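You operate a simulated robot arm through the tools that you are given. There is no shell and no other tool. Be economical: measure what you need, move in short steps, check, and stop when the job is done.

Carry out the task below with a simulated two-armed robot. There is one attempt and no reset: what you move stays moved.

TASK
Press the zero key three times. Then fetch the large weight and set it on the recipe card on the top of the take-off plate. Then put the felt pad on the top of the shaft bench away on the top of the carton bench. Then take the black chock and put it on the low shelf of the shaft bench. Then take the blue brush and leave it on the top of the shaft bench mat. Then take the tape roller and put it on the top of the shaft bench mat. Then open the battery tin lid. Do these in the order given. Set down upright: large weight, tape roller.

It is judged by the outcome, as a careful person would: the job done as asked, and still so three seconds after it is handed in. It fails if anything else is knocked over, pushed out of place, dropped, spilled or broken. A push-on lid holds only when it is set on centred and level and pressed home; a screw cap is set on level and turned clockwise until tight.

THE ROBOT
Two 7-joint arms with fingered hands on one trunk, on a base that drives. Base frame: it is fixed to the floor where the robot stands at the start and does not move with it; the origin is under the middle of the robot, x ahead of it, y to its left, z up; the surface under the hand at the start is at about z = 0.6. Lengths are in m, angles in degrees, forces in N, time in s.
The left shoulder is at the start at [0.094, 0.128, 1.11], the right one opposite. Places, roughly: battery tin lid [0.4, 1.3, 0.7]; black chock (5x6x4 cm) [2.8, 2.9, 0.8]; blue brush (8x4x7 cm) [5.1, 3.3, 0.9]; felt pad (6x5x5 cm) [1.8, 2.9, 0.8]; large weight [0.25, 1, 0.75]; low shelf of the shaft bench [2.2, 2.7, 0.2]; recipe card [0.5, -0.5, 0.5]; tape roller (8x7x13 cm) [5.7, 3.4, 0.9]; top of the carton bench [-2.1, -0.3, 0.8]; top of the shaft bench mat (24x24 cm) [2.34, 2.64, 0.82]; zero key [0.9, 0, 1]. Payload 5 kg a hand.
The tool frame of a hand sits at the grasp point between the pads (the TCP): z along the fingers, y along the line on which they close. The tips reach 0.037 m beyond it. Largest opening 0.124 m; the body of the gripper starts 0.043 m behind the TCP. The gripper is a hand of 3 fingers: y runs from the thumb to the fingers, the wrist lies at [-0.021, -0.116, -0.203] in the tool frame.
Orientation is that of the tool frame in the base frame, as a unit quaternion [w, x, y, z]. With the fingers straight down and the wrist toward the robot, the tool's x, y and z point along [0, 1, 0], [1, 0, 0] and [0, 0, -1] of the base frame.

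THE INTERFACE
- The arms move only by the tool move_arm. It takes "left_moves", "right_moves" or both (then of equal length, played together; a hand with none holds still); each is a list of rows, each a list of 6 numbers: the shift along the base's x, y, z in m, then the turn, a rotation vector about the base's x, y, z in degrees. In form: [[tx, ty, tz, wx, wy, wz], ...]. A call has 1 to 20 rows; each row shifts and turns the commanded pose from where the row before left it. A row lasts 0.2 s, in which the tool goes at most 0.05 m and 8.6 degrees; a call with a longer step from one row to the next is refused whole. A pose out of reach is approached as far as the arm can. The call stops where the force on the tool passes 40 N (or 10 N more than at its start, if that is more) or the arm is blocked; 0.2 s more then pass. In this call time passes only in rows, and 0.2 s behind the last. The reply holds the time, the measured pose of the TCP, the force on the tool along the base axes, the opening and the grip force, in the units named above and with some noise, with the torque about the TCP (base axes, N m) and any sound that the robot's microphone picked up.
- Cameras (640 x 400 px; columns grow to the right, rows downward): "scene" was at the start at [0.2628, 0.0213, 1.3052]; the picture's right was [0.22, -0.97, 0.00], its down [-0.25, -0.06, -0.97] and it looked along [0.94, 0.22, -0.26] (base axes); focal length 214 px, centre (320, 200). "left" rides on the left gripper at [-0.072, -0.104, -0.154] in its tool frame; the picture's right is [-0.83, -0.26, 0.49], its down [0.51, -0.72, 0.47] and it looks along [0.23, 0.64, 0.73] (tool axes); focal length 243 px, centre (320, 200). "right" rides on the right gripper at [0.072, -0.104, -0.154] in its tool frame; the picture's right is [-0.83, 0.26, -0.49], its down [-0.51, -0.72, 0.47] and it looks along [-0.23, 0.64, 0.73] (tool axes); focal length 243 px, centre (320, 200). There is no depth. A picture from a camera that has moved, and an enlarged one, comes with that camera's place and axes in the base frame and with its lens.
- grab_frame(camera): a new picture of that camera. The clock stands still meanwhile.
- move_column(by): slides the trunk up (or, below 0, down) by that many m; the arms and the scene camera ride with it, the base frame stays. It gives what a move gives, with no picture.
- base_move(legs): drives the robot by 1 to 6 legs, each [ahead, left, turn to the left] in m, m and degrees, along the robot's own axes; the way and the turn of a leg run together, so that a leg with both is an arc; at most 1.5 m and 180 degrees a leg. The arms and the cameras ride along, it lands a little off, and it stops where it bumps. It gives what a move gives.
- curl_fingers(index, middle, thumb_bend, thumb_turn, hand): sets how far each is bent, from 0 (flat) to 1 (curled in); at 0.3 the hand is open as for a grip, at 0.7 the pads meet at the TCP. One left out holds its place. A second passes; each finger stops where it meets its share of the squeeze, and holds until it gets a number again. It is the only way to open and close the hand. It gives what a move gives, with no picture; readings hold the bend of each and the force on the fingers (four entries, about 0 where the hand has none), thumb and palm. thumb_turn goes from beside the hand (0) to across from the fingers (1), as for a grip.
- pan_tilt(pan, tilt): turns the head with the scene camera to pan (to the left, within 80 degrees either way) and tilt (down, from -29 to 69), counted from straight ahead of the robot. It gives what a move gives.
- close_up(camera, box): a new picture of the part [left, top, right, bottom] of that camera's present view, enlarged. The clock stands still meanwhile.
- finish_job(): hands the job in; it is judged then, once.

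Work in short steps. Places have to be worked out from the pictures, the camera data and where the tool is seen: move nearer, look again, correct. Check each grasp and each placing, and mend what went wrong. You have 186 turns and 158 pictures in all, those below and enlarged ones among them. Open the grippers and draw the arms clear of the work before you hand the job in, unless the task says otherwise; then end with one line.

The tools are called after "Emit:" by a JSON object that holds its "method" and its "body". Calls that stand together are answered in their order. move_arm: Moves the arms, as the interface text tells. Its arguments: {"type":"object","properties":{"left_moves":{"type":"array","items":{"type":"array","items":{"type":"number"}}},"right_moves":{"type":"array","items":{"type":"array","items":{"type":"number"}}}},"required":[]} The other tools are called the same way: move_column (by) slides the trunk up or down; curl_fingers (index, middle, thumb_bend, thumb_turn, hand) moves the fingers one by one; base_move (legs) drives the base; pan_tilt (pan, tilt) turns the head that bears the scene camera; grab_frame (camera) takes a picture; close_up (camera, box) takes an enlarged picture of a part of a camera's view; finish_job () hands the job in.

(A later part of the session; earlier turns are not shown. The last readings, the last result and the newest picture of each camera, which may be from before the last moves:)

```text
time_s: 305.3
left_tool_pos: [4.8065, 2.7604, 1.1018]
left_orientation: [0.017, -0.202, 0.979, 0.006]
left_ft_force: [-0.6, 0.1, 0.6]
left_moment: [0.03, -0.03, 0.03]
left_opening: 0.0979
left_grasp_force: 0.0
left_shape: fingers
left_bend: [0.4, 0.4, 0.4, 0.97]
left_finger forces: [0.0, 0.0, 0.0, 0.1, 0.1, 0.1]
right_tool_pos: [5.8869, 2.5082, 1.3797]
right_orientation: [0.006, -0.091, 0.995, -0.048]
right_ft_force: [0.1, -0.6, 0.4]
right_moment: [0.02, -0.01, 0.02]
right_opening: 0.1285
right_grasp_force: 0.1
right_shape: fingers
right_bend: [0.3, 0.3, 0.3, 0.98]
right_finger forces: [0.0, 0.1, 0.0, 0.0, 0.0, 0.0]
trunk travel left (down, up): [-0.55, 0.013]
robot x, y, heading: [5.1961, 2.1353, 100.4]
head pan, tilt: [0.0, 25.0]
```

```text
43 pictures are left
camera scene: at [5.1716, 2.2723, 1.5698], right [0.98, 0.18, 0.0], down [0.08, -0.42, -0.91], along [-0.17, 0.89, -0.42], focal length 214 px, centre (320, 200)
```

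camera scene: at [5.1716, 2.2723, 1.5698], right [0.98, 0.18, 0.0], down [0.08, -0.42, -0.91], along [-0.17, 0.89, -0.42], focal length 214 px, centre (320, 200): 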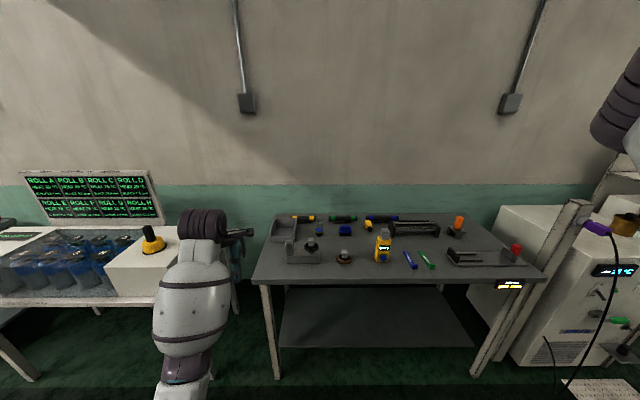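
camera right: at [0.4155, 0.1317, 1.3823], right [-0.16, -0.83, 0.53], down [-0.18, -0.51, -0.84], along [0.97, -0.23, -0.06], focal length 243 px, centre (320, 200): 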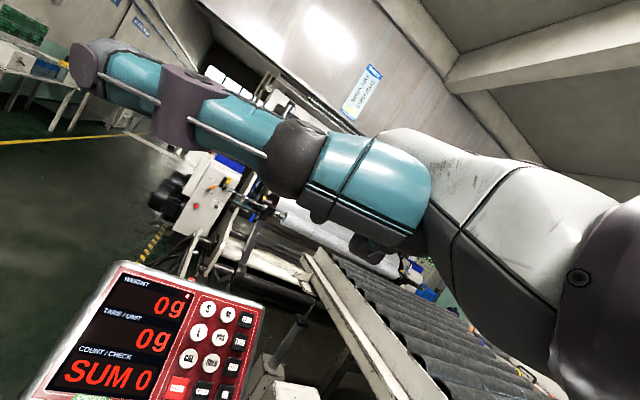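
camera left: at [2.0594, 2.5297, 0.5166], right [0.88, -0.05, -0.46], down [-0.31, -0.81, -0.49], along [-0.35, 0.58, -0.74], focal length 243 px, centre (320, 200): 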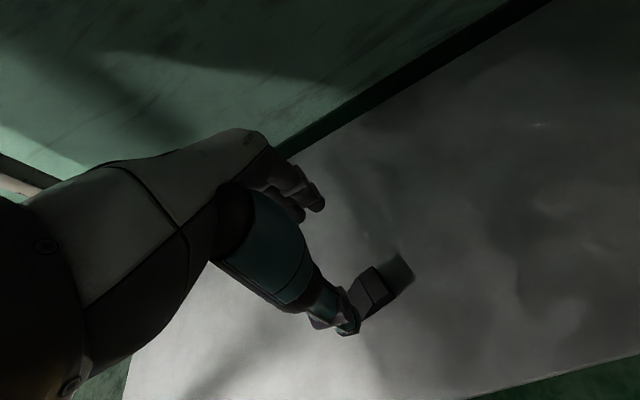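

Emit:
{"method": "close_up", "body": {"camera": "scene", "box": [250, 195, 550, 295]}}

```text
2.13 times, centred on (400, 245) of scene
camera zoom: at [5.1716, 2.2723, 1.5698], right [0.98, 0.18, 0.0], down [0.08, -0.42, -0.91], along [-0.17, 0.89, -0.42], focal length 458 px, centre (149, 104)
```

zoom: 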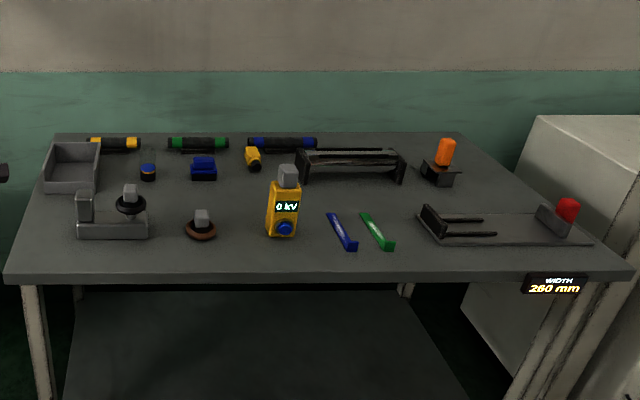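

The blue item near (5.12, 3.38) matches the blue brush; the orange-handled item near (5.78, 3.49) the tape roller. I enlarge both.

Emit:
{"method": "close_up", "body": {"camera": "scene", "box": [300, 205, 390, 265]}}

Emit:
{"method": "close_up", "body": {"camera": "scene", "box": [420, 200, 500, 255]}}

```text
6.67 times, centred on (345, 235) of scene
camera zoom: at [5.1716, 2.2723, 1.5698], right [0.98, 0.18, 0.0], down [0.08, -0.42, -0.91], along [-0.17, 0.89, -0.42], focal length 1430 px, centre (153, -33)
```

zoom: 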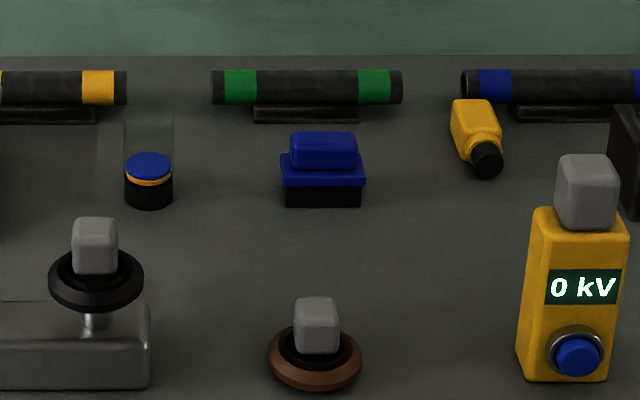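

```text
7.27 times, centred on (460, 228) of scene
camera zoom: at [5.1716, 2.2723, 1.5698], right [0.98, 0.18, 0.0], down [0.08, -0.42, -0.91], along [-0.17, 0.89, -0.42], focal length 1560 px, centre (-698, 0)
```

zoom: 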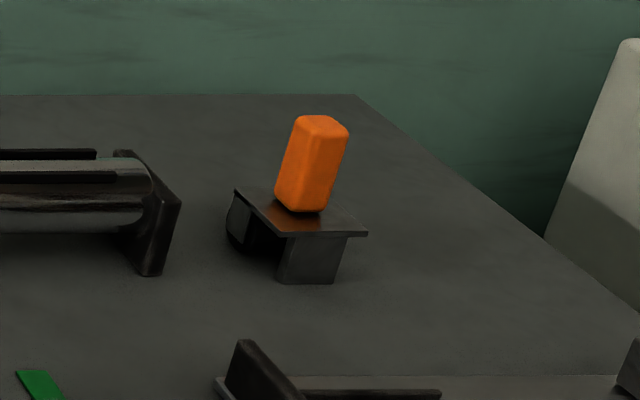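

Before driving closer I check the right side for obstacles to the right arm.

Emit:
{"method": "pan_tilt", "body": {"pan": -40, "tilt": 25}}

Emit:
{"method": "grab_frame", "body": {"camera": "scene"}}

```text
time_s: 306.4
left_tool_pos: [4.8065, 2.7609, 1.1023]
left_orientation: [0.018, -0.202, 0.979, 0.007]
left_ft_force: [-0.9, 0.2, 0.2]
left_moment: [-0.01, 0.0, 0.03]
left_opening: 0.0986
left_grasp_force: 0.0
left_shape: fingers
left_bend: [0.4, 0.4, 0.4, 0.97]
left_finger forces: [0.1, 0.1, 0.1, 0.0, 0.1, 0.1]
right_tool_pos: [5.8872, 2.5083, 1.3794]
right_orientation: [0.006, -0.091, 0.995, -0.048]
right_ft_force: [0.1, -0.6, -0.1]
right_moment: [0.0, 0.02, -0.01]
right_opening: 0.1288
right_grasp_force: 0.0
right_shape: fingers
right_bend: [0.3, 0.3, 0.3, 0.98]
right_finger forces: [0.1, 0.1, 0.1, 0.0, 0.1, 0.0]
trunk travel left (down, up): [-0.55, 0.013]
robot x, y, heading: [5.1962, 2.1349, 100.9]
head pan, tilt: [-40.0, 25.0]
```

```text
39 pictures are left
camera scene: at [5.2341, 2.2619, 1.5698], right [0.87, -0.49, 0.0], down [-0.21, -0.37, -0.91], along [0.44, 0.79, -0.42], focal length 214 px, centre (320, 200)
```

scene: 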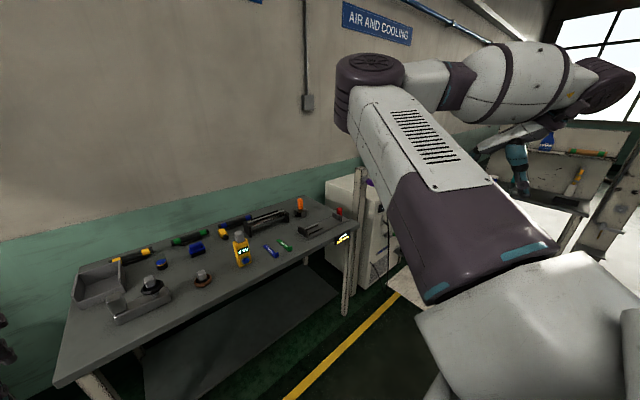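

The neighbouring machine is low; the right arm is high enough. I drive in to about (5.5, 2.58).

Emit:
{"method": "base_move", "body": {"legs": [[0.38, -0.375, 0]]}}

Emit:
{"method": "grab_frame", "body": {"camera": "left"}}

```text
time_s: 310.2
left_tool_pos: [5.1057, 3.2018, 1.1029]
left_orientation: [0.016, -0.202, 0.979, 0.006]
left_ft_force: [-0.7, 0.2, 0.0]
left_moment: [0.03, 0.01, 0.0]
left_opening: 0.0981
left_grasp_force: 0.1
left_shape: fingers
left_bend: [0.4, 0.4, 0.4, 0.97]
left_finger forces: [0.0, 0.0, 0.1, 0.0, 0.1, 0.0]
right_tool_pos: [6.1854, 2.9492, 1.3797]
right_orientation: [0.007, -0.091, 0.995, -0.048]
right_ft_force: [-0.3, 0.3, -0.4]
right_moment: [0.01, 0.0, -0.01]
right_opening: 0.1288
right_grasp_force: 0.2
right_shape: fingers
right_bend: [0.3, 0.3, 0.3, 0.98]
right_finger forces: [0.0, 0.1, 0.1, 0.0, 0.0, 0.0]
trunk travel left (down, up): [-0.55, 0.013]
robot x, y, heading: [5.4928, 2.5786, 100.6]
head pan, tilt: [-40.0, 25.0]
```

```text
38 pictures are left
camera left: at [5.2083, 3.1309, 1.2566], right [0.88, 0.1, -0.46], down [-0.17, -0.85, -0.49], along [-0.44, 0.51, -0.74], focal length 243 px, centre (320, 200)
```

left: 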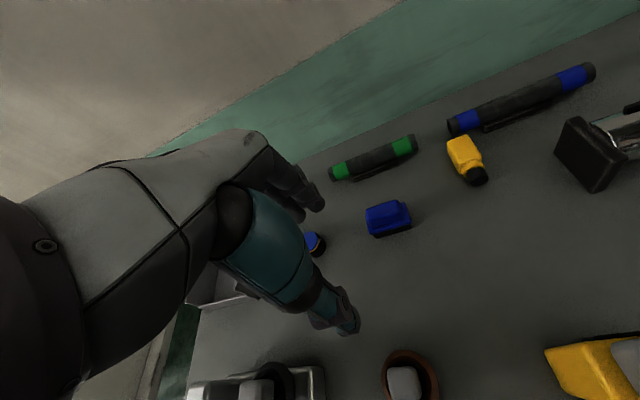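

Brush handle triangulates to (5.126, 3.329, 0.894), yaw ≈ 100°. I hover above it with matching yaw.

Emit:
{"method": "move_arm", "body": {"left_moves": [[0.005, 0.032, -0.026, 0, 0, -3.25], [0.005, 0.032, -0.026, 0, 0, -3.25], [0.005, 0.032, -0.026, 0, 0, -3.25], [0.005, 0.031, -0.026, 0, 0, -3.25]]}}

Emit:
{"method": "close_up", "body": {"camera": "left", "box": [220, 150, 460, 370]}}

```text
time_s: 311.2
left_tool_pos: [5.1257, 3.3296, 0.994]
left_orientation: [0.018, -0.089, 0.996, 0.004]
left_ft_force: [-0.2, 0.0, -0.3]
left_moment: [0.02, 0.04, 0.0]
left_opening: 0.0986
left_grasp_force: 0.2
left_shape: fingers
left_bend: [0.4, 0.4, 0.4, 0.97]
left_finger forces: [0.0, 0.1, 0.0, 0.1, 0.0, 0.1]
right_tool_pos: [6.1849, 2.9507, 1.3789]
right_orientation: [0.006, -0.09, 0.995, -0.048]
right_ft_force: [0.0, 0.1, -0.2]
right_moment: [-0.02, 0.01, 0.02]
right_opening: 0.1287
right_grasp_force: 0.0
right_shape: fingers
right_bend: [0.3, 0.3, 0.3, 0.98]
right_finger forces: [0.0, 0.1, 0.0, 0.0, 0.0, 0.1]
trunk travel left (down, up): [-0.55, 0.013]
robot x, y, heading: [5.4928, 2.5756, 100.7]
head pan, tilt: [-40.0, 25.0]
```

```text
1.82 times, centred on (340, 260) of left
camera zoom: at [5.2103, 3.2383, 1.1503], right [0.88, -0.1, -0.46], down [-0.35, -0.8, -0.49], along [-0.32, 0.6, -0.74], focal length 441 px, centre (284, 91)
```

zoom: 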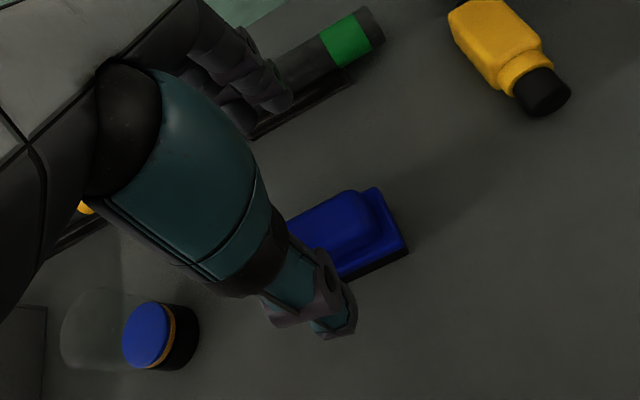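

The handle sits right under the TCP. I descend to z ≈ 0.915 and close.

Emit:
{"method": "move_arm", "body": {"left_moves": [[-0.003, 0.003, -0.03, 0, 0, 0], [0, 0, -0.03, 0, 0, 0], [0, 0, -0.02, 0, 0, 0]]}}

Emit:
{"method": "curl_fingers", "body": {"hand": "left", "index": 0.72, "middle": 0.72, "thumb_bend": 0.72}}

Emit:
{"method": "move_arm", "body": {"left_moves": [[0, 0, 0.01, 0, 0, 0], [0, 0, 0.03, 0, 0, 0], [0, 0, 0.04, 0, 0, 0], [0, 0, 0.04, 0, 0, 0]]}}

Emit:
{"method": "close_up", "body": {"camera": "left", "box": [220, 150, 460, 370]}}

```text
time_s: 312.0
left_tool_pos: [5.1239, 3.3323, 0.9163]
left_orientation: [0.018, -0.09, 0.996, 0.004]
left_ft_force: [0.1, 0.3, 0.1]
left_moment: [0.0, -0.01, 0.0]
left_opening: 0.0984
left_grasp_force: 0.0
left_shape: fingers
left_bend: [0.4, 0.4, 0.4, 0.97]
left_finger forces: [0.0, 0.0, 0.0, 0.1, 0.0, 0.0]
right_tool_pos: [6.1871, 2.9478, 1.3799]
right_orientation: [0.006, -0.09, 0.995, -0.047]
right_ft_force: [-0.3, -0.2, 0.7]
right_moment: [0.04, -0.01, 0.02]
right_opening: 0.1288
right_grasp_force: 0.0
right_shape: fingers
right_bend: [0.3, 0.3, 0.3, 0.98]
right_finger forces: [0.0, 0.0, 0.1, 0.0, 0.0, 0.0]
trunk travel left (down, up): [-0.55, 0.013]
robot x, y, heading: [5.4968, 2.574, 100.4]
head pan, tilt: [-40.0, 25.0]
```

```text
time_s: 313.0
left_tool_pos: [5.1226, 3.3306, 0.9175]
left_orientation: [0.018, -0.09, 0.996, 0.004]
left_ft_force: [0.2, -0.1, -0.3]
left_moment: [-0.02, -0.07, -0.02]
left_opening: 0.0389
left_grasp_force: 19.6
left_shape: fingers
left_bend: [0.61, 0.65, 0.6, 0.95]
left_finger forces: [10.8, 8.4, 0.0, 0.0, 19.5, 0.0]
right_tool_pos: [6.1856, 2.949, 1.3787]
right_orientation: [0.006, -0.091, 0.995, -0.048]
right_ft_force: [-0.2, -0.6, 0.1]
right_moment: [0.01, 0.01, 0.01]
right_opening: 0.1285
right_grasp_force: 0.1
right_shape: fingers
right_bend: [0.3, 0.3, 0.3, 0.98]
right_finger forces: [0.1, 0.1, 0.1, 0.0, 0.0, 0.1]
trunk travel left (down, up): [-0.55, 0.013]
robot x, y, heading: [5.4929, 2.5767, 100.3]
head pan, tilt: [-40.0, 25.0]
```

```text
time_s: 314.0
left_tool_pos: [5.1229, 3.3316, 1.0383]
left_orientation: [0.017, -0.09, 0.996, 0.004]
left_ft_force: [1.2, -0.5, -2.0]
left_moment: [-0.01, 0.0, 0.01]
left_opening: 0.0386
left_grasp_force: 19.6
left_shape: fingers
left_bend: [0.61, 0.65, 0.6, 0.95]
left_finger forces: [10.4, 8.9, 0.0, 0.0, 19.3, 0.1]
right_tool_pos: [6.1862, 2.9498, 1.3793]
right_orientation: [0.007, -0.091, 0.995, -0.048]
right_ft_force: [0.2, 0.3, -0.2]
right_moment: [0.05, -0.06, 0.02]
right_opening: 0.1288
right_grasp_force: 0.0
right_shape: fingers
right_bend: [0.3, 0.3, 0.3, 0.98]
right_finger forces: [0.0, 0.1, 0.0, 0.0, 0.0, 0.0]
trunk travel left (down, up): [-0.55, 0.013]
robot x, y, heading: [5.4968, 2.5785, 100.5]
head pan, tilt: [-40.0, 25.0]
```

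```text
1.82 times, centred on (340, 260) of left
camera zoom: at [5.207, 3.2399, 1.1926], right [0.88, -0.1, -0.46], down [-0.35, -0.79, -0.49], along [-0.32, 0.6, -0.74], focal length 441 px, centre (284, 91)
```

zoom: 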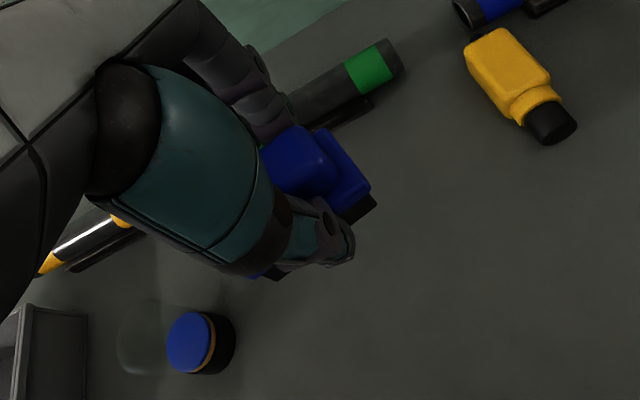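

The brush is held. I lift it, draw it back and drive back to the shaft bench mat.

Emit:
{"method": "move_arm", "body": {"left_moves": [[0, 0, 0.04, 0, 0, 0], [0, 0, 0.04, 0, 0, 0], [-0.01, -0.04, 0, 0, 0, 0], [-0.01, -0.04, 0, 0, 0, 0], [-0.01, -0.04, 0, 0, 0, 0], [-0.01, -0.04, 0, 0, 0, 0], [-0.01, -0.04, 0, 0, 0, 0], [-0.01, -0.04, 0, 0, 0, 0]]}}

Emit:
{"method": "base_move", "body": {"legs": [[-0.4, 0, 0], [0.169, 1.418, 0], [0.169, 1.418, 0]]}}

Emit:
{"method": "pan_tilt", "body": {"pan": 15, "tilt": 40}}

Emit:
{"method": "grab_frame", "body": {"camera": "scene"}}

```text
time_s: 315.8
left_tool_pos: [5.0643, 3.0891, 1.1177]
left_orientation: [0.017, -0.089, 0.996, 0.005]
left_ft_force: [0.0, 0.3, 0.0]
left_moment: [0.02, 0.0, -0.02]
left_opening: 0.039
left_grasp_force: 18.7
left_shape: fingers
left_bend: [0.61, 0.65, 0.6, 0.95]
left_finger forces: [10.1, 8.8, 0.0, 0.1, 18.8, 0.0]
right_tool_pos: [6.1852, 2.9466, 1.3799]
right_orientation: [0.007, -0.092, 0.995, -0.048]
right_ft_force: [-0.3, -0.1, 0.3]
right_moment: [0.05, 0.0, -0.02]
right_opening: 0.1288
right_grasp_force: 0.1
right_shape: fingers
right_bend: [0.3, 0.3, 0.3, 0.98]
right_finger forces: [0.1, 0.0, 0.0, 0.0, 0.0, 0.0]
trunk travel left (down, up): [-0.55, 0.013]
robot x, y, heading: [5.495, 2.5765, 100.4]
head pan, tilt: [-40.0, 25.0]
```

```text
time_s: 342.8
left_tool_pos: [2.2828, 2.4957, 1.1159]
left_orientation: [0.019, -0.09, 0.996, 0.005]
left_ft_force: [-0.3, -0.2, -1.2]
left_moment: [0.02, -0.02, 0.03]
left_opening: 0.0382
left_grasp_force: 18.5
left_shape: fingers
left_bend: [0.61, 0.65, 0.61, 0.95]
left_finger forces: [9.9, 8.6, 0.1, 0.0, 18.6, 0.0]
right_tool_pos: [3.4051, 2.355, 1.3791]
right_orientation: [0.006, -0.091, 0.995, -0.047]
right_ft_force: [0.4, -0.9, 0.4]
right_moment: [-0.01, 0.0, -0.01]
right_opening: 0.1288
right_grasp_force: 0.1
right_shape: fingers
right_bend: [0.3, 0.3, 0.3, 0.98]
right_finger forces: [0.0, 0.0, 0.1, 0.0, 0.0, 0.0]
trunk travel left (down, up): [-0.55, 0.013]
robot x, y, heading: [2.7195, 1.9809, 100.8]
head pan, tilt: [-40.0, 25.0]
```

```text
time_s: 344.0
left_tool_pos: [2.2825, 2.4946, 1.1163]
left_orientation: [0.018, -0.091, 0.996, 0.004]
left_ft_force: [-0.5, -0.3, -0.7]
left_moment: [0.02, 0.0, 0.01]
left_opening: 0.0382
left_grasp_force: 18.8
left_shape: fingers
left_bend: [0.61, 0.65, 0.61, 0.95]
left_finger forces: [9.9, 8.7, 0.0, 0.1, 18.6, 0.0]
right_tool_pos: [3.4052, 2.3579, 1.3793]
right_orientation: [0.006, -0.091, 0.995, -0.048]
right_ft_force: [0.4, 0.3, -1.0]
right_moment: [0.0, 0.01, 0.0]
right_opening: 0.1287
right_grasp_force: 0.0
right_shape: fingers
right_bend: [0.3, 0.3, 0.3, 0.98]
right_finger forces: [0.0, 0.1, 0.0, 0.0, 0.1, 0.0]
trunk travel left (down, up): [-0.55, 0.013]
robot x, y, heading: [2.719, 1.9819, 100.9]
head pan, tilt: [15.0, 40.0]
```

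```text
35 pictures are left
camera scene: at [2.6718, 2.1045, 1.5465], right [0.9, 0.43, 0.0], down [0.28, -0.58, -0.77], along [-0.33, 0.69, -0.64], focal length 214 px, centre (320, 200)
```

scene: 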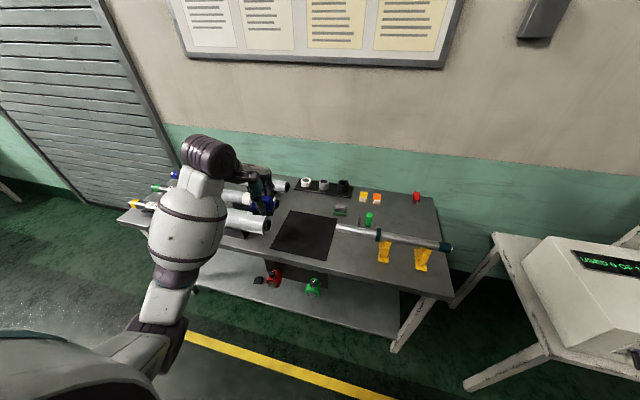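

Mat centre confirmed at about (2.333, 2.642). I'll set the brush on its rear-left part at (2.302, 2.70); moving over it and descending to just above.

Emit:
{"method": "move_arm", "body": {"left_moves": [[0.004, 0.041, -0.013, 0, 0, 0], [0.004, 0.041, -0.013, 0, 0, 0], [0.004, 0.041, -0.013, 0, 0, 0], [0.004, 0.041, -0.013, 0, 0, 0], [0.004, 0.041, -0.013, 0, 0, 0], [0, 0, -0.04, 0, 0, 0], [0, 0, -0.04, 0, 0, 0], [0, 0, -0.03, 0, 0, 0]]}}

Emit:
{"method": "grab_frame", "body": {"camera": "left"}}

```text
time_s: 345.8
left_tool_pos: [2.3034, 2.7006, 0.9395]
left_orientation: [0.018, -0.09, 0.996, 0.003]
left_ft_force: [-0.1, -1.0, -1.6]
left_moment: [0.0, -0.01, -0.02]
left_opening: 0.0383
left_grasp_force: 19.0
left_shape: fingers
left_bend: [0.61, 0.65, 0.61, 0.95]
left_finger forces: [10.0, 8.8, 0.1, 0.1, 18.6, 0.1]
right_tool_pos: [3.4066, 2.3567, 1.3779]
right_orientation: [0.006, -0.091, 0.995, -0.049]
right_ft_force: [0.2, 0.6, -0.5]
right_moment: [0.01, 0.01, -0.01]
right_opening: 0.1288
right_grasp_force: 0.1
right_shape: fingers
right_bend: [0.3, 0.3, 0.3, 0.98]
right_finger forces: [0.1, 0.0, 0.0, 0.0, 0.0, 0.0]
trunk travel left (down, up): [-0.55, 0.013]
robot x, y, heading: [2.7184, 1.984, 100.7]
head pan, tilt: [15.0, 40.0]
```

```text
34 pictures are left
camera left: at [2.3877, 2.6094, 1.0949], right [0.88, -0.1, -0.46], down [-0.35, -0.8, -0.49], along [-0.32, 0.6, -0.74], focal length 243 px, centre (320, 200)
```

left: 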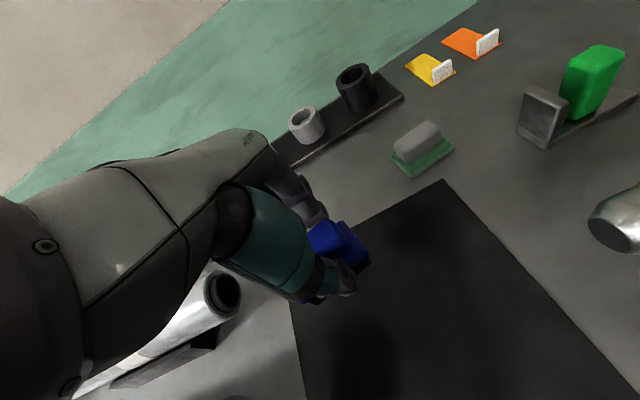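

The brush will land well within the mat. I shift 1 cm right for margin and lower to contact.

Emit:
{"method": "move_arm", "body": {"left_moves": [[0.01, -0.003, -0.012, 0, 0, 0], [0, 0, -0.008, 0, 0, 0], [0, 0, -0.005, 0, 0, 0], [0, 0, -0.004, 0, 0, 0], [0, 0, -0.004, 0, 0, 0]]}}

```text
time_s: 347.0
left_tool_pos: [2.3131, 2.698, 0.9075]
left_orientation: [0.019, -0.09, 0.996, 0.004]
left_ft_force: [0.0, -0.4, -1.2]
left_moment: [0.03, -0.02, 0.02]
left_opening: 0.0385
left_grasp_force: 18.3
left_shape: fingers
left_bend: [0.61, 0.65, 0.61, 0.95]
left_finger forces: [9.9, 8.8, 0.1, 0.0, 18.8, 0.1]
right_tool_pos: [3.406, 2.3557, 1.3785]
right_orientation: [0.006, -0.091, 0.995, -0.047]
right_ft_force: [0.6, 0.0, 0.4]
right_moment: [0.06, 0.02, 0.0]
right_opening: 0.129
right_grasp_force: 0.0
right_shape: fingers
right_bend: [0.3, 0.3, 0.3, 0.98]
right_finger forces: [0.0, 0.0, 0.0, 0.1, 0.0, 0.1]
trunk travel left (down, up): [-0.55, 0.013]
robot x, y, heading: [2.717, 1.984, 100.8]
head pan, tilt: [15.0, 40.0]
```

No contact yet; continuing in 3 mm steps.

Emit:
{"method": "move_arm", "body": {"left_moves": [[0, 0, -0.003, 0, 0, 0], [0, 0, -0.003, 0, 0, 0], [0, 0, -0.003, 0, 0, 0], [0, 0, -0.003, 0, 0, 0]]}}

```text
time_s: 348.0
left_tool_pos: [2.3131, 2.697, 0.8972]
left_orientation: [0.018, -0.09, 0.996, 0.004]
left_ft_force: [-0.8, 0.5, -1.1]
left_moment: [0.01, -0.01, -0.01]
left_opening: 0.0381
left_grasp_force: 18.6
left_shape: fingers
left_bend: [0.61, 0.65, 0.61, 0.95]
left_finger forces: [9.9, 8.6, 0.1, 0.0, 18.7, 0.0]
right_tool_pos: [3.4055, 2.3563, 1.3791]
right_orientation: [0.006, -0.092, 0.995, -0.047]
right_ft_force: [0.1, 0.1, -0.2]
right_moment: [0.0, 0.0, -0.02]
right_opening: 0.1289
right_grasp_force: 0.1
right_shape: fingers
right_bend: [0.3, 0.3, 0.3, 0.98]
right_finger forces: [0.0, 0.0, 0.1, 0.0, 0.0, 0.0]
trunk travel left (down, up): [-0.55, 0.013]
robot x, y, heading: [2.7203, 1.9822, 100.8]
head pan, tilt: [15.0, 40.0]
```

Emit:
{"method": "move_arm", "body": {"left_moves": [[0, 0, -0.003, 0, 0, 0], [0, 0, -0.003, 0, 0, 0], [0, 0, -0.003, 0, 0, 0], [0, 0, -0.003, 0, 0, 0]]}}

```text
time_s: 349.0
left_tool_pos: [2.312, 2.6968, 0.8854]
left_orientation: [0.018, -0.091, 0.996, 0.004]
left_ft_force: [-0.4, 0.6, -1.0]
left_moment: [-0.03, 0.0, 0.02]
left_opening: 0.038
left_grasp_force: 18.6
left_shape: fingers
left_bend: [0.61, 0.65, 0.61, 0.95]
left_finger forces: [9.9, 8.7, 0.1, 0.0, 18.7, 0.0]
right_tool_pos: [3.4054, 2.3556, 1.3789]
right_orientation: [0.005, -0.092, 0.995, -0.048]
right_ft_force: [-0.5, 0.0, -0.6]
right_moment: [0.01, 0.0, -0.03]
right_opening: 0.1289
right_grasp_force: 0.1
right_shape: fingers
right_bend: [0.3, 0.3, 0.3, 0.98]
right_finger forces: [0.0, 0.0, 0.0, 0.0, 0.1, 0.0]
trunk travel left (down, up): [-0.55, 0.013]
robot x, y, heading: [2.7182, 1.9818, 100.4]
head pan, tilt: [15.0, 40.0]
```

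Still free at 0.885; one picture to gauge the remaining gap.

Emit:
{"method": "close_up", "body": {"camera": "left", "box": [260, 190, 440, 350]}}

Emit:
{"method": "move_arm", "body": {"left_moves": [[0, 0, -0.003, 0, 0, 0], [0, 0, -0.003, 0, 0, 0], [0, 0, -0.002, 0, 0, 0]]}}

```text
2.50 times, centred on (350, 270) of left
camera zoom: at [2.3971, 2.6062, 1.0395], right [0.88, -0.1, -0.46], down [-0.35, -0.8, -0.49], along [-0.32, 0.6, -0.74], focal length 606 px, centre (245, 25)
```

zoom: 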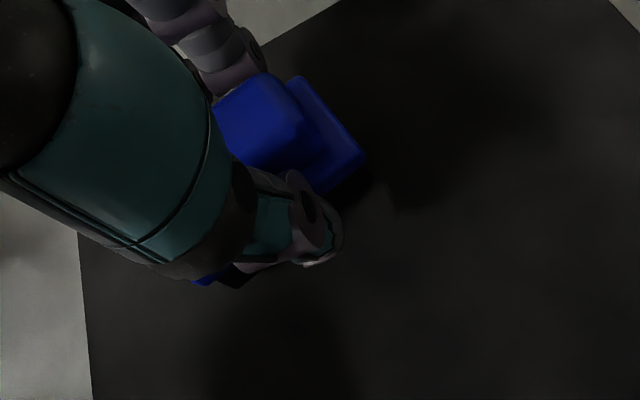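

```text
time_s: 349.8
left_tool_pos: [2.3131, 2.6981, 0.8785]
left_orientation: [0.018, -0.091, 0.996, 0.006]
left_ft_force: [-2.4, -0.6, 6.6]
left_moment: [-0.12, -0.12, -0.06]
left_opening: 0.0378
left_grasp_force: 19.8
left_shape: fingers
left_bend: [0.61, 0.65, 0.61, 0.95]
left_finger forces: [11.0, 8.9, 0.0, 0.0, 19.3, 0.0]
right_tool_pos: [3.4048, 2.3548, 1.3796]
right_orientation: [0.007, -0.092, 0.995, -0.047]
right_ft_force: [-0.6, -1.0, 0.7]
right_moment: [-0.01, -0.02, -0.01]
right_opening: 0.129
right_grasp_force: 0.1
right_shape: fingers
right_bend: [0.3, 0.3, 0.3, 0.98]
right_finger forces: [0.1, 0.0, 0.0, 0.0, 0.0, 0.1]
trunk travel left (down, up): [-0.55, 0.013]
robot x, y, heading: [2.7184, 1.9807, 100.8]
head pan, tilt: [15.0, 40.0]
```

Contact (≈8 N) on the mat. I release and lift straight up.

Emit:
{"method": "curl_fingers", "body": {"hand": "left", "index": 0.4, "middle": 0.4, "thumb_bend": 0.4}}

Emit:
{"method": "move_arm", "body": {"left_moves": [[0, 0, 0.02, 0, 0, 0], [0, 0, 0.04, 0, 0, 0], [0, 0, 0.045, 0, 0, 0], [0, 0, 0.045, 0, 0, 0], [0, 0, 0.045, 0, 0, 0], [0, 0, 0.045, 0, 0, 0], [0, -0.03, 0, 0, 0, 0], [0, -0.04, 0, 0, 0, 0], [0, -0.04, 0, 0, 0, 0], [0, -0.04, 0, 0, 0, 0], [0, -0.04, 0, 0, 0, 0]]}}

Emit:
{"method": "close_up", "body": {"camera": "scene", "box": [200, 170, 400, 300]}}

```text
time_s: 350.8
left_tool_pos: [2.3121, 2.6972, 0.8764]
left_orientation: [0.018, -0.09, 0.996, 0.005]
left_ft_force: [-0.2, 0.6, -0.1]
left_moment: [0.0, 0.0, 0.04]
left_opening: 0.0981
left_grasp_force: 0.0
left_shape: fingers
left_bend: [0.4, 0.4, 0.4, 0.97]
left_finger forces: [0.0, 0.0, 0.0, 0.0, 0.1, 0.0]
right_tool_pos: [3.4055, 2.3551, 1.3793]
right_orientation: [0.006, -0.091, 0.995, -0.048]
right_ft_force: [-0.7, 0.1, -0.2]
right_moment: [-0.02, -0.01, -0.02]
right_opening: 0.1285
right_grasp_force: 0.1
right_shape: fingers
right_bend: [0.3, 0.3, 0.3, 0.98]
right_finger forces: [0.0, 0.0, 0.0, 0.0, 0.0, 0.0]
trunk travel left (down, up): [-0.55, 0.013]
robot x, y, heading: [2.7165, 1.984, 100.7]
head pan, tilt: [15.0, 40.0]
```

```text
time_s: 353.2
left_tool_pos: [2.3122, 2.5069, 1.1183]
left_orientation: [0.018, -0.091, 0.996, 0.005]
left_ft_force: [0.0, 0.2, 0.4]
left_moment: [0.03, 0.01, 0.01]
left_opening: 0.0983
left_grasp_force: 0.1
left_shape: fingers
left_bend: [0.4, 0.4, 0.4, 0.97]
left_finger forces: [0.2, 0.0, 0.0, 0.0, 0.1, 0.1]
right_tool_pos: [3.4056, 2.3534, 1.3809]
right_orientation: [0.007, -0.091, 0.995, -0.047]
right_ft_force: [0.1, 0.3, 0.2]
right_moment: [0.07, -0.03, 0.0]
right_opening: 0.1289
right_grasp_force: 0.1
right_shape: fingers
right_bend: [0.3, 0.3, 0.3, 0.98]
right_finger forces: [0.0, 0.1, 0.0, 0.1, 0.0, 0.0]
trunk travel left (down, up): [-0.55, 0.013]
robot x, y, heading: [2.7171, 1.9781, 100.7]
head pan, tilt: [15.0, 40.0]
```

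```text
3.08 times, centred on (300, 235) of scene
camera zoom: at [2.6711, 2.1019, 1.5467], right [0.9, 0.43, 0.0], down [0.28, -0.58, -0.77], along [-0.33, 0.69, -0.64], focal length 660 px, centre (382, 92)
```

zoom: 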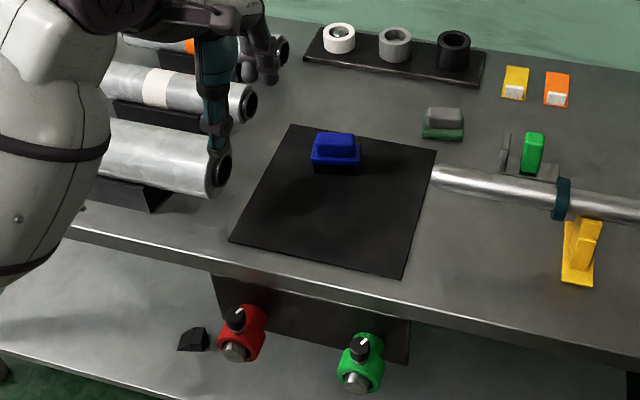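

Brush is on the mat. Now to the tape roller: I drive back along the aisle to about (6.1, 2.66).

Emit:
{"method": "base_move", "body": {"legs": [[-0.116, -1.063, 0], [-0.116, -1.063, 0], [-0.116, -1.063, 0]]}}

Emit:
{"method": "pan_tilt", "body": {"pan": 0, "tilt": 30}}

Emit:
{"method": "grab_frame", "body": {"camera": "scene"}}

```text
time_s: 381.2
left_tool_pos: [5.5122, 2.7383, 1.1179]
left_orientation: [0.018, -0.084, 0.996, 0.004]
left_ft_force: [-0.8, 0.8, -0.7]
left_moment: [0.01, 0.01, 0.02]
left_opening: 0.0986
left_grasp_force: 0.0
left_shape: fingers
left_bend: [0.4, 0.4, 0.4, 0.97]
left_finger forces: [0.0, 0.0, 0.0, 0.0, 0.1, 0.0]
right_tool_pos: [6.6045, 2.5715, 1.3795]
right_orientation: [0.005, -0.085, 0.995, -0.047]
right_ft_force: [0.5, -0.2, -0.1]
right_moment: [-0.01, 0.0, 0.04]
right_opening: 0.1288
right_grasp_force: 0.1
right_shape: fingers
right_bend: [0.3, 0.3, 0.3, 0.98]
right_finger forces: [0.0, 0.1, 0.0, 0.0, 0.1, 0.0]
trunk travel left (down, up): [-0.55, 0.013]
robot x, y, heading: [5.9103, 2.2066, 100.0]
head pan, tilt: [15.0, 40.0]
```

```text
time_s: 382.0
left_tool_pos: [5.5119, 2.7395, 1.118]
left_orientation: [0.018, -0.084, 0.996, 0.005]
left_ft_force: [-0.3, 0.4, 0.0]
left_moment: [0.01, -0.03, 0.01]
left_opening: 0.0985
left_grasp_force: 0.1
left_shape: fingers
left_bend: [0.4, 0.4, 0.4, 0.97]
left_finger forces: [0.0, 0.0, 0.0, 0.0, 0.1, 0.0]
right_tool_pos: [6.6039, 2.571, 1.3788]
right_orientation: [0.006, -0.086, 0.995, -0.047]
right_ft_force: [0.0, 0.2, -0.2]
right_moment: [0.02, 0.01, 0.02]
right_opening: 0.129
right_grasp_force: 0.0
right_shape: fingers
right_bend: [0.3, 0.3, 0.3, 0.98]
right_finger forces: [0.1, 0.0, 0.1, 0.0, 0.0, 0.0]
trunk travel left (down, up): [-0.55, 0.013]
robot x, y, heading: [5.907, 2.2082, 100.0]
head pan, tilt: [0.0, 30.0]
```

```text
31 pictures are left
camera scene: at [5.8865, 2.3413, 1.5618], right [0.98, 0.17, 0.0], down [0.09, -0.49, -0.87], along [-0.15, 0.85, -0.5], focal length 214 px, centre (320, 200)
```

scene: 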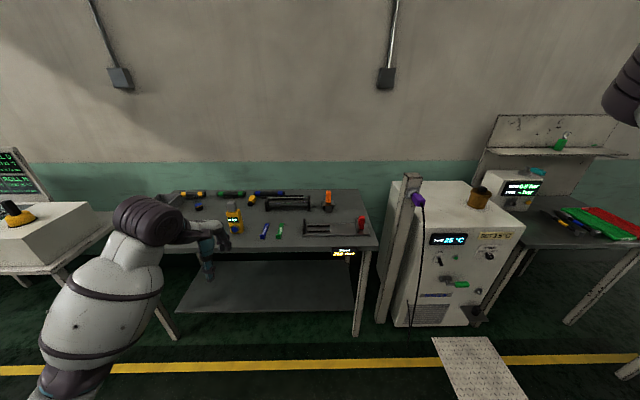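

The roller's orange handle is at about (5.74, 3.41, 0.935); a post stands near (6.15, 3.33), clear of the left arm. I drive in to (6.08, 2.62).

Emit:
{"method": "base_move", "body": {"legs": [[0.374, -0.241, 0]]}}

Emit:
{"method": "grab_frame", "body": {"camera": "left"}}

Emit:
{"method": "close_up", "body": {"camera": "scene", "box": [200, 180, 340, 280]}}

```text
time_s: 384.7
left_tool_pos: [5.6817, 3.1428, 1.1176]
left_orientation: [0.018, -0.085, 0.996, 0.004]
left_ft_force: [-0.7, -0.3, 0.1]
left_moment: [0.03, -0.02, 0.01]
left_opening: 0.0984
left_grasp_force: 0.1
left_shape: fingers
left_bend: [0.4, 0.4, 0.4, 0.97]
left_finger forces: [0.0, 0.0, 0.0, 0.0, 0.1, 0.0]
right_tool_pos: [6.7721, 2.9786, 1.3816]
right_orientation: [0.007, -0.087, 0.995, -0.046]
right_ft_force: [0.2, -0.3, 0.8]
right_moment: [0.03, 0.01, 0.0]
right_opening: 0.1286
right_grasp_force: 0.0
right_shape: fingers
right_bend: [0.3, 0.3, 0.3, 0.98]
right_finger forces: [0.0, 0.0, 0.0, 0.0, 0.1, 0.0]
trunk travel left (down, up): [-0.55, 0.013]
robot x, y, heading: [6.0826, 2.6124, 100.2]
head pan, tilt: [0.0, 30.0]
```

```text
30 pictures are left
camera left: at [5.7641, 3.0503, 1.2725], right [0.88, -0.11, -0.46], down [-0.36, -0.79, -0.49], along [-0.31, 0.6, -0.74], focal length 243 px, centre (320, 200)
```

left: 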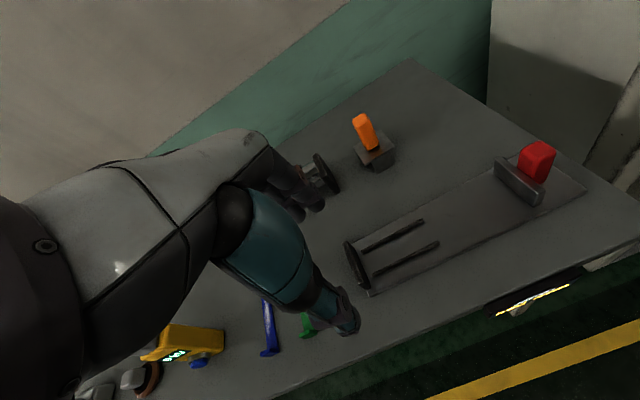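

```text
4.00 times, centred on (270, 230) of scene
camera zoom: at [6.056, 2.7463, 1.5622], right [0.98, 0.18, 0.0], down [0.09, -0.49, -0.87], along [-0.15, 0.85, -0.5], focal length 858 px, centre (520, 80)
```

zoom: 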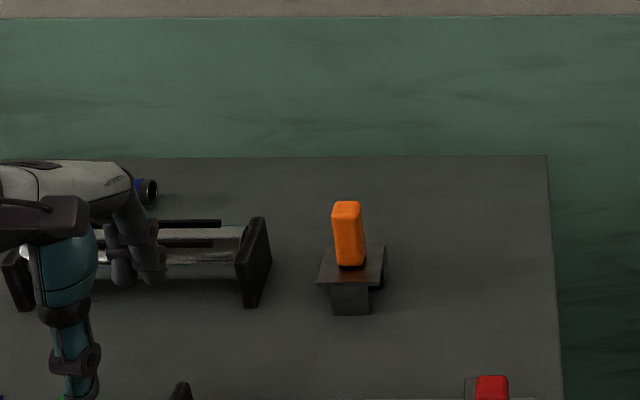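

Both views agree: handle centre (5.741, 3.432, 0.947), aligned with the current hand yaw. I move above it and then partly down.

Emit:
{"method": "move_arm", "body": {"left_moves": [[0.0085, 0.0413, -0.004, 0, 0, 0], [0.0085, 0.0413, -0.004, 0, 0, 0], [0.0085, 0.0413, -0.004, 0, 0, 0], [0.0085, 0.0413, -0.004, 0, 0, 0], [0.0085, 0.0413, -0.004, 0, 0, 0], [0.0085, 0.0413, -0.004, 0, 0, 0], [0.0083, 0.0413, -0.004, 0, 0, 0], [0, 0, -0.03, 0, 0, 0]]}}

Emit:
{"method": "close_up", "body": {"camera": "left", "box": [220, 150, 460, 370]}}

```text
time_s: 386.5
left_tool_pos: [5.7404, 3.4317, 1.0569]
left_orientation: [0.018, -0.085, 0.996, 0.004]
left_ft_force: [0.6, 0.5, 0.9]
left_moment: [0.0, 0.0, 0.0]
left_opening: 0.0982
left_grasp_force: 0.0
left_shape: fingers
left_bend: [0.4, 0.4, 0.4, 0.97]
left_finger forces: [0.0, 0.1, 0.0, 0.0, 0.0, 0.0]
right_tool_pos: [6.7733, 2.9794, 1.3804]
right_orientation: [0.006, -0.087, 0.995, -0.049]
right_ft_force: [-0.5, 1.3, 0.0]
right_moment: [-0.03, -0.04, 0.01]
right_opening: 0.1287
right_grasp_force: 0.0
right_shape: fingers
right_bend: [0.3, 0.3, 0.3, 0.98]
right_finger forces: [0.0, 0.1, 0.1, 0.0, 0.0, 0.0]
trunk travel left (down, up): [-0.55, 0.013]
robot x, y, heading: [6.0808, 2.6115, 100.2]
head pan, tilt: [0.0, 30.0]
```

```text
1.82 times, centred on (340, 260) of left
camera zoom: at [5.8234, 3.3405, 1.2119], right [0.88, -0.11, -0.46], down [-0.36, -0.79, -0.49], along [-0.31, 0.6, -0.74], focal length 441 px, centre (284, 91)
```

zoom: 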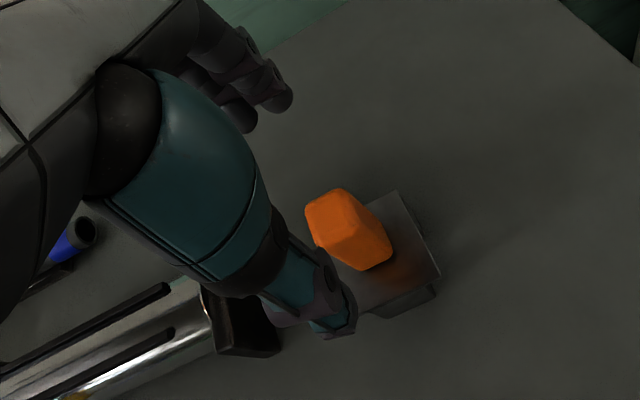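

The handle is centred under the TCP. I descend to z ≈ 0.957 and close.

Emit:
{"method": "move_arm", "body": {"left_moves": [[0.003, -0.004, -0.03, 0, 0, 0], [0, 0, -0.03, 0, 0, 0], [0, 0, -0.025, 0, 0, 0], [0, 0, -0.015, 0, 0, 0]]}}

Emit:
{"method": "curl_fingers", "body": {"hand": "left", "index": 0.74, "middle": 0.74, "thumb_bend": 0.74}}

Emit:
{"method": "close_up", "body": {"camera": "left", "box": [220, 150, 460, 370]}}

```text
time_s: 387.5
left_tool_pos: [5.7433, 3.4293, 0.9587]
left_orientation: [0.019, -0.086, 0.996, 0.004]
left_ft_force: [0.1, 0.8, 0.1]
left_moment: [-0.03, 0.03, 0.0]
left_opening: 0.0983
left_grasp_force: 0.1
left_shape: fingers
left_bend: [0.4, 0.4, 0.4, 0.97]
left_finger forces: [0.0, 0.1, 0.0, 0.0, 0.1, 0.0]
right_tool_pos: [6.7728, 2.9797, 1.3796]
right_orientation: [0.007, -0.086, 0.995, -0.047]
right_ft_force: [1.1, -0.6, -0.3]
right_moment: [0.01, 0.0, 0.01]
right_opening: 0.1287
right_grasp_force: 0.0
right_shape: fingers
right_bend: [0.3, 0.3, 0.3, 0.98]
right_finger forces: [0.0, 0.0, 0.0, 0.1, 0.0, 0.0]
trunk travel left (down, up): [-0.55, 0.013]
robot x, y, heading: [6.0833, 2.6147, 100.3]
head pan, tilt: [0.0, 30.0]
```

```text
time_s: 388.5
left_tool_pos: [5.7426, 3.4293, 0.9581]
left_orientation: [0.019, -0.085, 0.996, 0.004]
left_ft_force: [-1.4, 0.5, 2.2]
left_moment: [-0.12, 0.01, -0.05]
left_opening: 0.03
left_grasp_force: 19.5
left_shape: fingers
left_bend: [0.63, 0.66, 0.63, 0.95]
left_finger forces: [10.7, 9.5, 0.0, 0.1, 19.7, 0.1]
right_tool_pos: [6.7735, 2.9801, 1.3797]
right_orientation: [0.007, -0.086, 0.995, -0.047]
right_ft_force: [-0.6, -0.6, -0.5]
right_moment: [-0.01, 0.0, -0.02]
right_opening: 0.1287
right_grasp_force: 0.0
right_shape: fingers
right_bend: [0.3, 0.3, 0.3, 0.98]
right_finger forces: [0.1, 0.1, 0.0, 0.0, 0.1, 0.0]
trunk travel left (down, up): [-0.55, 0.013]
robot x, y, heading: [6.0796, 2.6111, 100.2]
head pan, tilt: [0.0, 30.0]
```

```text
1.82 times, centred on (340, 260) of left
camera zoom: at [5.8265, 3.3374, 1.1136], right [0.88, -0.11, -0.46], down [-0.36, -0.79, -0.49], along [-0.31, 0.6, -0.74], focal length 441 px, centre (284, 91)
```

zoom: 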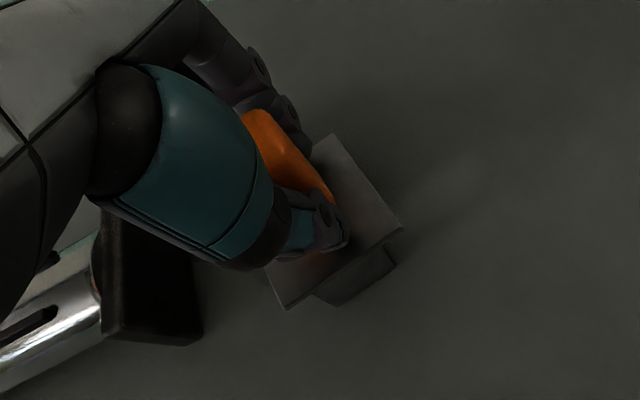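

Firm grip (30 mm, 19.5 N). I lift and check that it stays upright.

Emit:
{"method": "move_arm", "body": {"left_moves": [[0, 0, 0.01, 0, 0, 0], [0, 0, 0.03, 0, 0, 0], [0, 0, 0.04, 0, 0, 0], [0, 0, 0.04, 0, 0, 0], [0, 0, 0.04, 0, 0, 0]]}}

Emit:
{"method": "close_up", "body": {"camera": "scene", "box": [200, 150, 340, 250]}}

```text
time_s: 389.7
left_tool_pos: [5.7447, 3.428, 1.1218]
left_orientation: [0.019, -0.086, 0.996, 0.004]
left_ft_force: [0.9, -0.3, -1.7]
left_moment: [-0.01, -0.01, -0.01]
left_opening: 0.0302
left_grasp_force: 19.2
left_shape: fingers
left_bend: [0.63, 0.66, 0.63, 0.95]
left_finger forces: [11.5, 7.9, 0.0, 0.0, 19.4, 0.0]
right_tool_pos: [6.7733, 2.9795, 1.3787]
right_orientation: [0.005, -0.086, 0.995, -0.047]
right_ft_force: [-0.5, -0.2, 0.6]
right_moment: [0.01, 0.01, 0.0]
right_opening: 0.1289
right_grasp_force: 0.0
right_shape: fingers
right_bend: [0.3, 0.3, 0.3, 0.98]
right_finger forces: [0.0, 0.0, 0.0, 0.0, 0.1, 0.0]
trunk travel left (down, up): [-0.55, 0.013]
robot x, y, heading: [6.0776, 2.6098, 100.1]
head pan, tilt: [0.0, 30.0]
```

```text
4.00 times, centred on (270, 200) of scene
camera zoom: at [6.0574, 2.7479, 1.5621], right [0.98, 0.18, 0.0], down [0.09, -0.49, -0.87], along [-0.15, 0.85, -0.5], focal length 858 px, centre (520, 200)
```

zoom: 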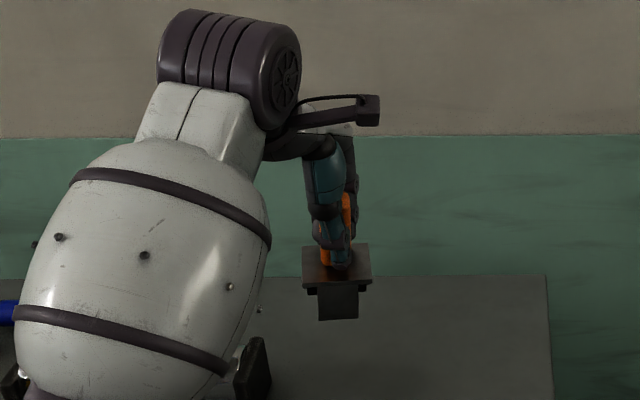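

It hangs upright. I raise slightly, draw back and drive to the shaft bench again.

Emit:
{"method": "move_arm", "body": {"left_moves": [[0, 0, 0.03, 0, 0, 0], [-0.008, -0.04, 0, 0, 0, 0], [-0.008, -0.04, 0, 0, 0, 0], [-0.008, -0.04, 0, 0, 0, 0], [-0.008, -0.04, 0, 0, 0, 0], [-0.008, -0.04, 0, 0, 0, 0], [-0.008, -0.04, 0, 0, 0, 0]]}}

Emit:
{"method": "base_move", "body": {"legs": [[-0.4, 0, 0], [0.125, 1.14, 0], [0.125, 1.14, 0], [0.125, 1.14, 0]]}}

Emit:
{"method": "pan_tilt", "body": {"pan": 15, "tilt": 40}}

Emit:
{"method": "grab_frame", "body": {"camera": "scene"}}

```text
time_s: 391.3
left_tool_pos: [5.6965, 3.1874, 1.1481]
left_orientation: [0.018, -0.085, 0.996, 0.004]
left_ft_force: [-0.5, -0.4, -1.0]
left_moment: [0.07, 0.0, 0.01]
left_opening: 0.0304
left_grasp_force: 19.8
left_shape: fingers
left_bend: [0.63, 0.66, 0.63, 0.95]
left_finger forces: [11.1, 8.1, 0.0, 0.0, 19.3, 0.1]
right_tool_pos: [6.7727, 2.9779, 1.3805]
right_orientation: [0.007, -0.086, 0.995, -0.047]
right_ft_force: [-0.2, -1.1, -0.2]
right_moment: [0.03, -0.03, 0.0]
right_opening: 0.129
right_grasp_force: 0.1
right_shape: fingers
right_bend: [0.3, 0.3, 0.3, 0.98]
right_finger forces: [0.1, 0.1, 0.1, 0.0, 0.0, 0.1]
trunk travel left (down, up): [-0.55, 0.013]
robot x, y, heading: [6.0824, 2.6111, 100.0]
head pan, tilt: [0.0, 30.0]
```

```text
time_s: 423.2
left_tool_pos: [2.3583, 2.5713, 1.1477]
left_orientation: [0.018, -0.085, 0.996, 0.005]
left_ft_force: [0.4, 0.9, -2.2]
left_moment: [0.02, 0.01, -0.02]
left_opening: 0.03
left_grasp_force: 19.5
left_shape: fingers
left_bend: [0.63, 0.66, 0.63, 0.95]
left_finger forces: [11.1, 8.1, 0.0, 0.1, 19.2, 0.1]
right_tool_pos: [3.4349, 2.3584, 1.3802]
right_orientation: [0.005, -0.085, 0.995, -0.048]
right_ft_force: [0.1, -0.3, 0.2]
right_moment: [0.02, 0.01, 0.0]
right_opening: 0.1289
right_grasp_force: 0.0
right_shape: fingers
right_bend: [0.3, 0.3, 0.3, 0.98]
right_finger forces: [0.1, 0.0, 0.0, 0.0, 0.1, 0.0]
trunk travel left (down, up): [-0.55, 0.013]
robot x, y, heading: [2.7364, 1.9963, 100.0]
head pan, tilt: [0.0, 30.0]
```

```text
time_s: 424.0
left_tool_pos: [2.3585, 2.5702, 1.147]
left_orientation: [0.018, -0.084, 0.996, 0.003]
left_ft_force: [0.2, 0.5, -2.2]
left_moment: [0.01, -0.01, -0.02]
left_opening: 0.03
left_grasp_force: 19.4
left_shape: fingers
left_bend: [0.63, 0.66, 0.63, 0.95]
left_finger forces: [11.0, 8.1, 0.0, 0.0, 19.3, 0.0]
right_tool_pos: [3.4339, 2.3596, 1.3789]
right_orientation: [0.006, -0.085, 0.995, -0.048]
right_ft_force: [0.0, 0.3, -0.1]
right_moment: [0.01, -0.04, -0.03]
right_opening: 0.1286
right_grasp_force: 0.1
right_shape: fingers
right_bend: [0.3, 0.3, 0.3, 0.98]
right_finger forces: [0.0, 0.1, 0.0, 0.1, 0.0, 0.1]
trunk travel left (down, up): [-0.55, 0.013]
robot x, y, heading: [2.7393, 1.9936, 100.1]
head pan, tilt: [15.0, 40.0]
```

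```text
25 pictures are left
camera scene: at [2.6965, 2.1173, 1.5465], right [0.91, 0.42, 0.0], down [0.27, -0.58, -0.77], along [-0.32, 0.69, -0.64], focal length 214 px, centre (320, 200)
```

scene: 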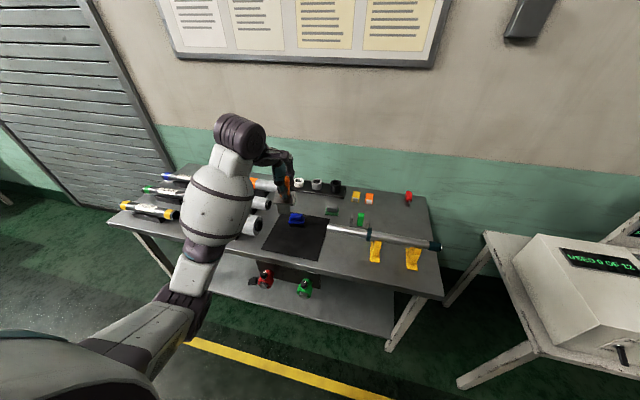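

Target for the roller: front part of the mat at (2.38, 2.60). Expected contact at TCP z ≈ 0.92; I move there and descend to 0.945, then look.

Emit:
{"method": "move_arm", "body": {"left_moves": [[0.0215, 0.03, 0, 0, 0, 0], [0, 0, -0.045, 0, 0, 0], [0, 0, -0.045, 0, 0, 0], [0, 0, -0.045, 0, 0, 0], [0, 0, -0.04, 0, 0, 0], [0, 0, -0.027, 0, 0, 0]]}}

Emit:
{"method": "grab_frame", "body": {"camera": "left"}}

Emit:
{"method": "close_up", "body": {"camera": "scene", "box": [220, 170, 380, 290]}}

```text
time_s: 425.4
left_tool_pos: [2.3785, 2.6011, 0.9454]
left_orientation: [0.018, -0.085, 0.996, 0.004]
left_ft_force: [-0.2, 0.7, -2.1]
left_moment: [0.0, 0.03, 0.01]
left_opening: 0.0303
left_grasp_force: 19.4
left_shape: fingers
left_bend: [0.63, 0.66, 0.63, 0.95]
left_finger forces: [10.9, 8.1, 0.0, 0.1, 19.1, 0.0]
right_tool_pos: [3.4331, 2.3577, 1.3801]
right_orientation: [0.007, -0.086, 0.995, -0.047]
right_ft_force: [-0.8, -0.4, 0.0]
right_moment: [-0.03, 0.01, 0.0]
right_opening: 0.1288
right_grasp_force: 0.0
right_shape: fingers
right_bend: [0.3, 0.3, 0.3, 0.98]
right_finger forces: [0.0, 0.0, 0.0, 0.1, 0.0, 0.1]
trunk travel left (down, up): [-0.55, 0.013]
robot x, y, heading: [2.74, 1.9925, 99.9]
head pan, tilt: [15.0, 40.0]
```

```text
24 pictures are left
camera left: at [2.4613, 2.5079, 1.1002], right [0.88, -0.11, -0.46], down [-0.36, -0.79, -0.49], along [-0.31, 0.6, -0.74], focal length 243 px, centre (320, 200)
```

left: 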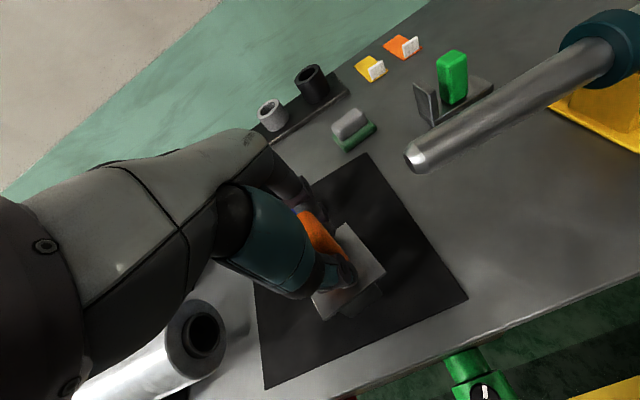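

```text
3.33 times, centred on (300, 230) of scene
camera zoom: at [2.696, 2.1168, 1.5465], right [0.91, 0.42, 0.0], down [0.27, -0.58, -0.77], along [-0.32, 0.69, -0.64], focal length 715 px, centre (387, 100)
```

zoom: 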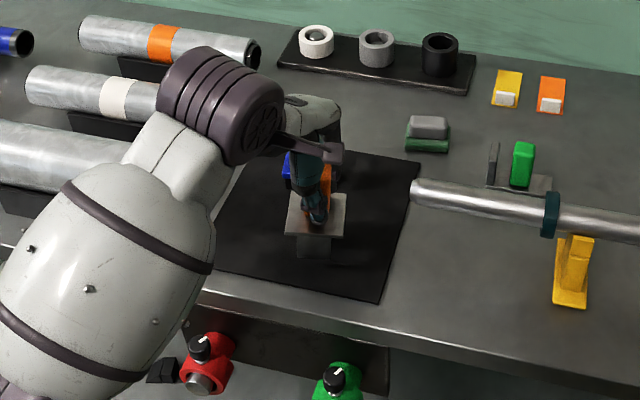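

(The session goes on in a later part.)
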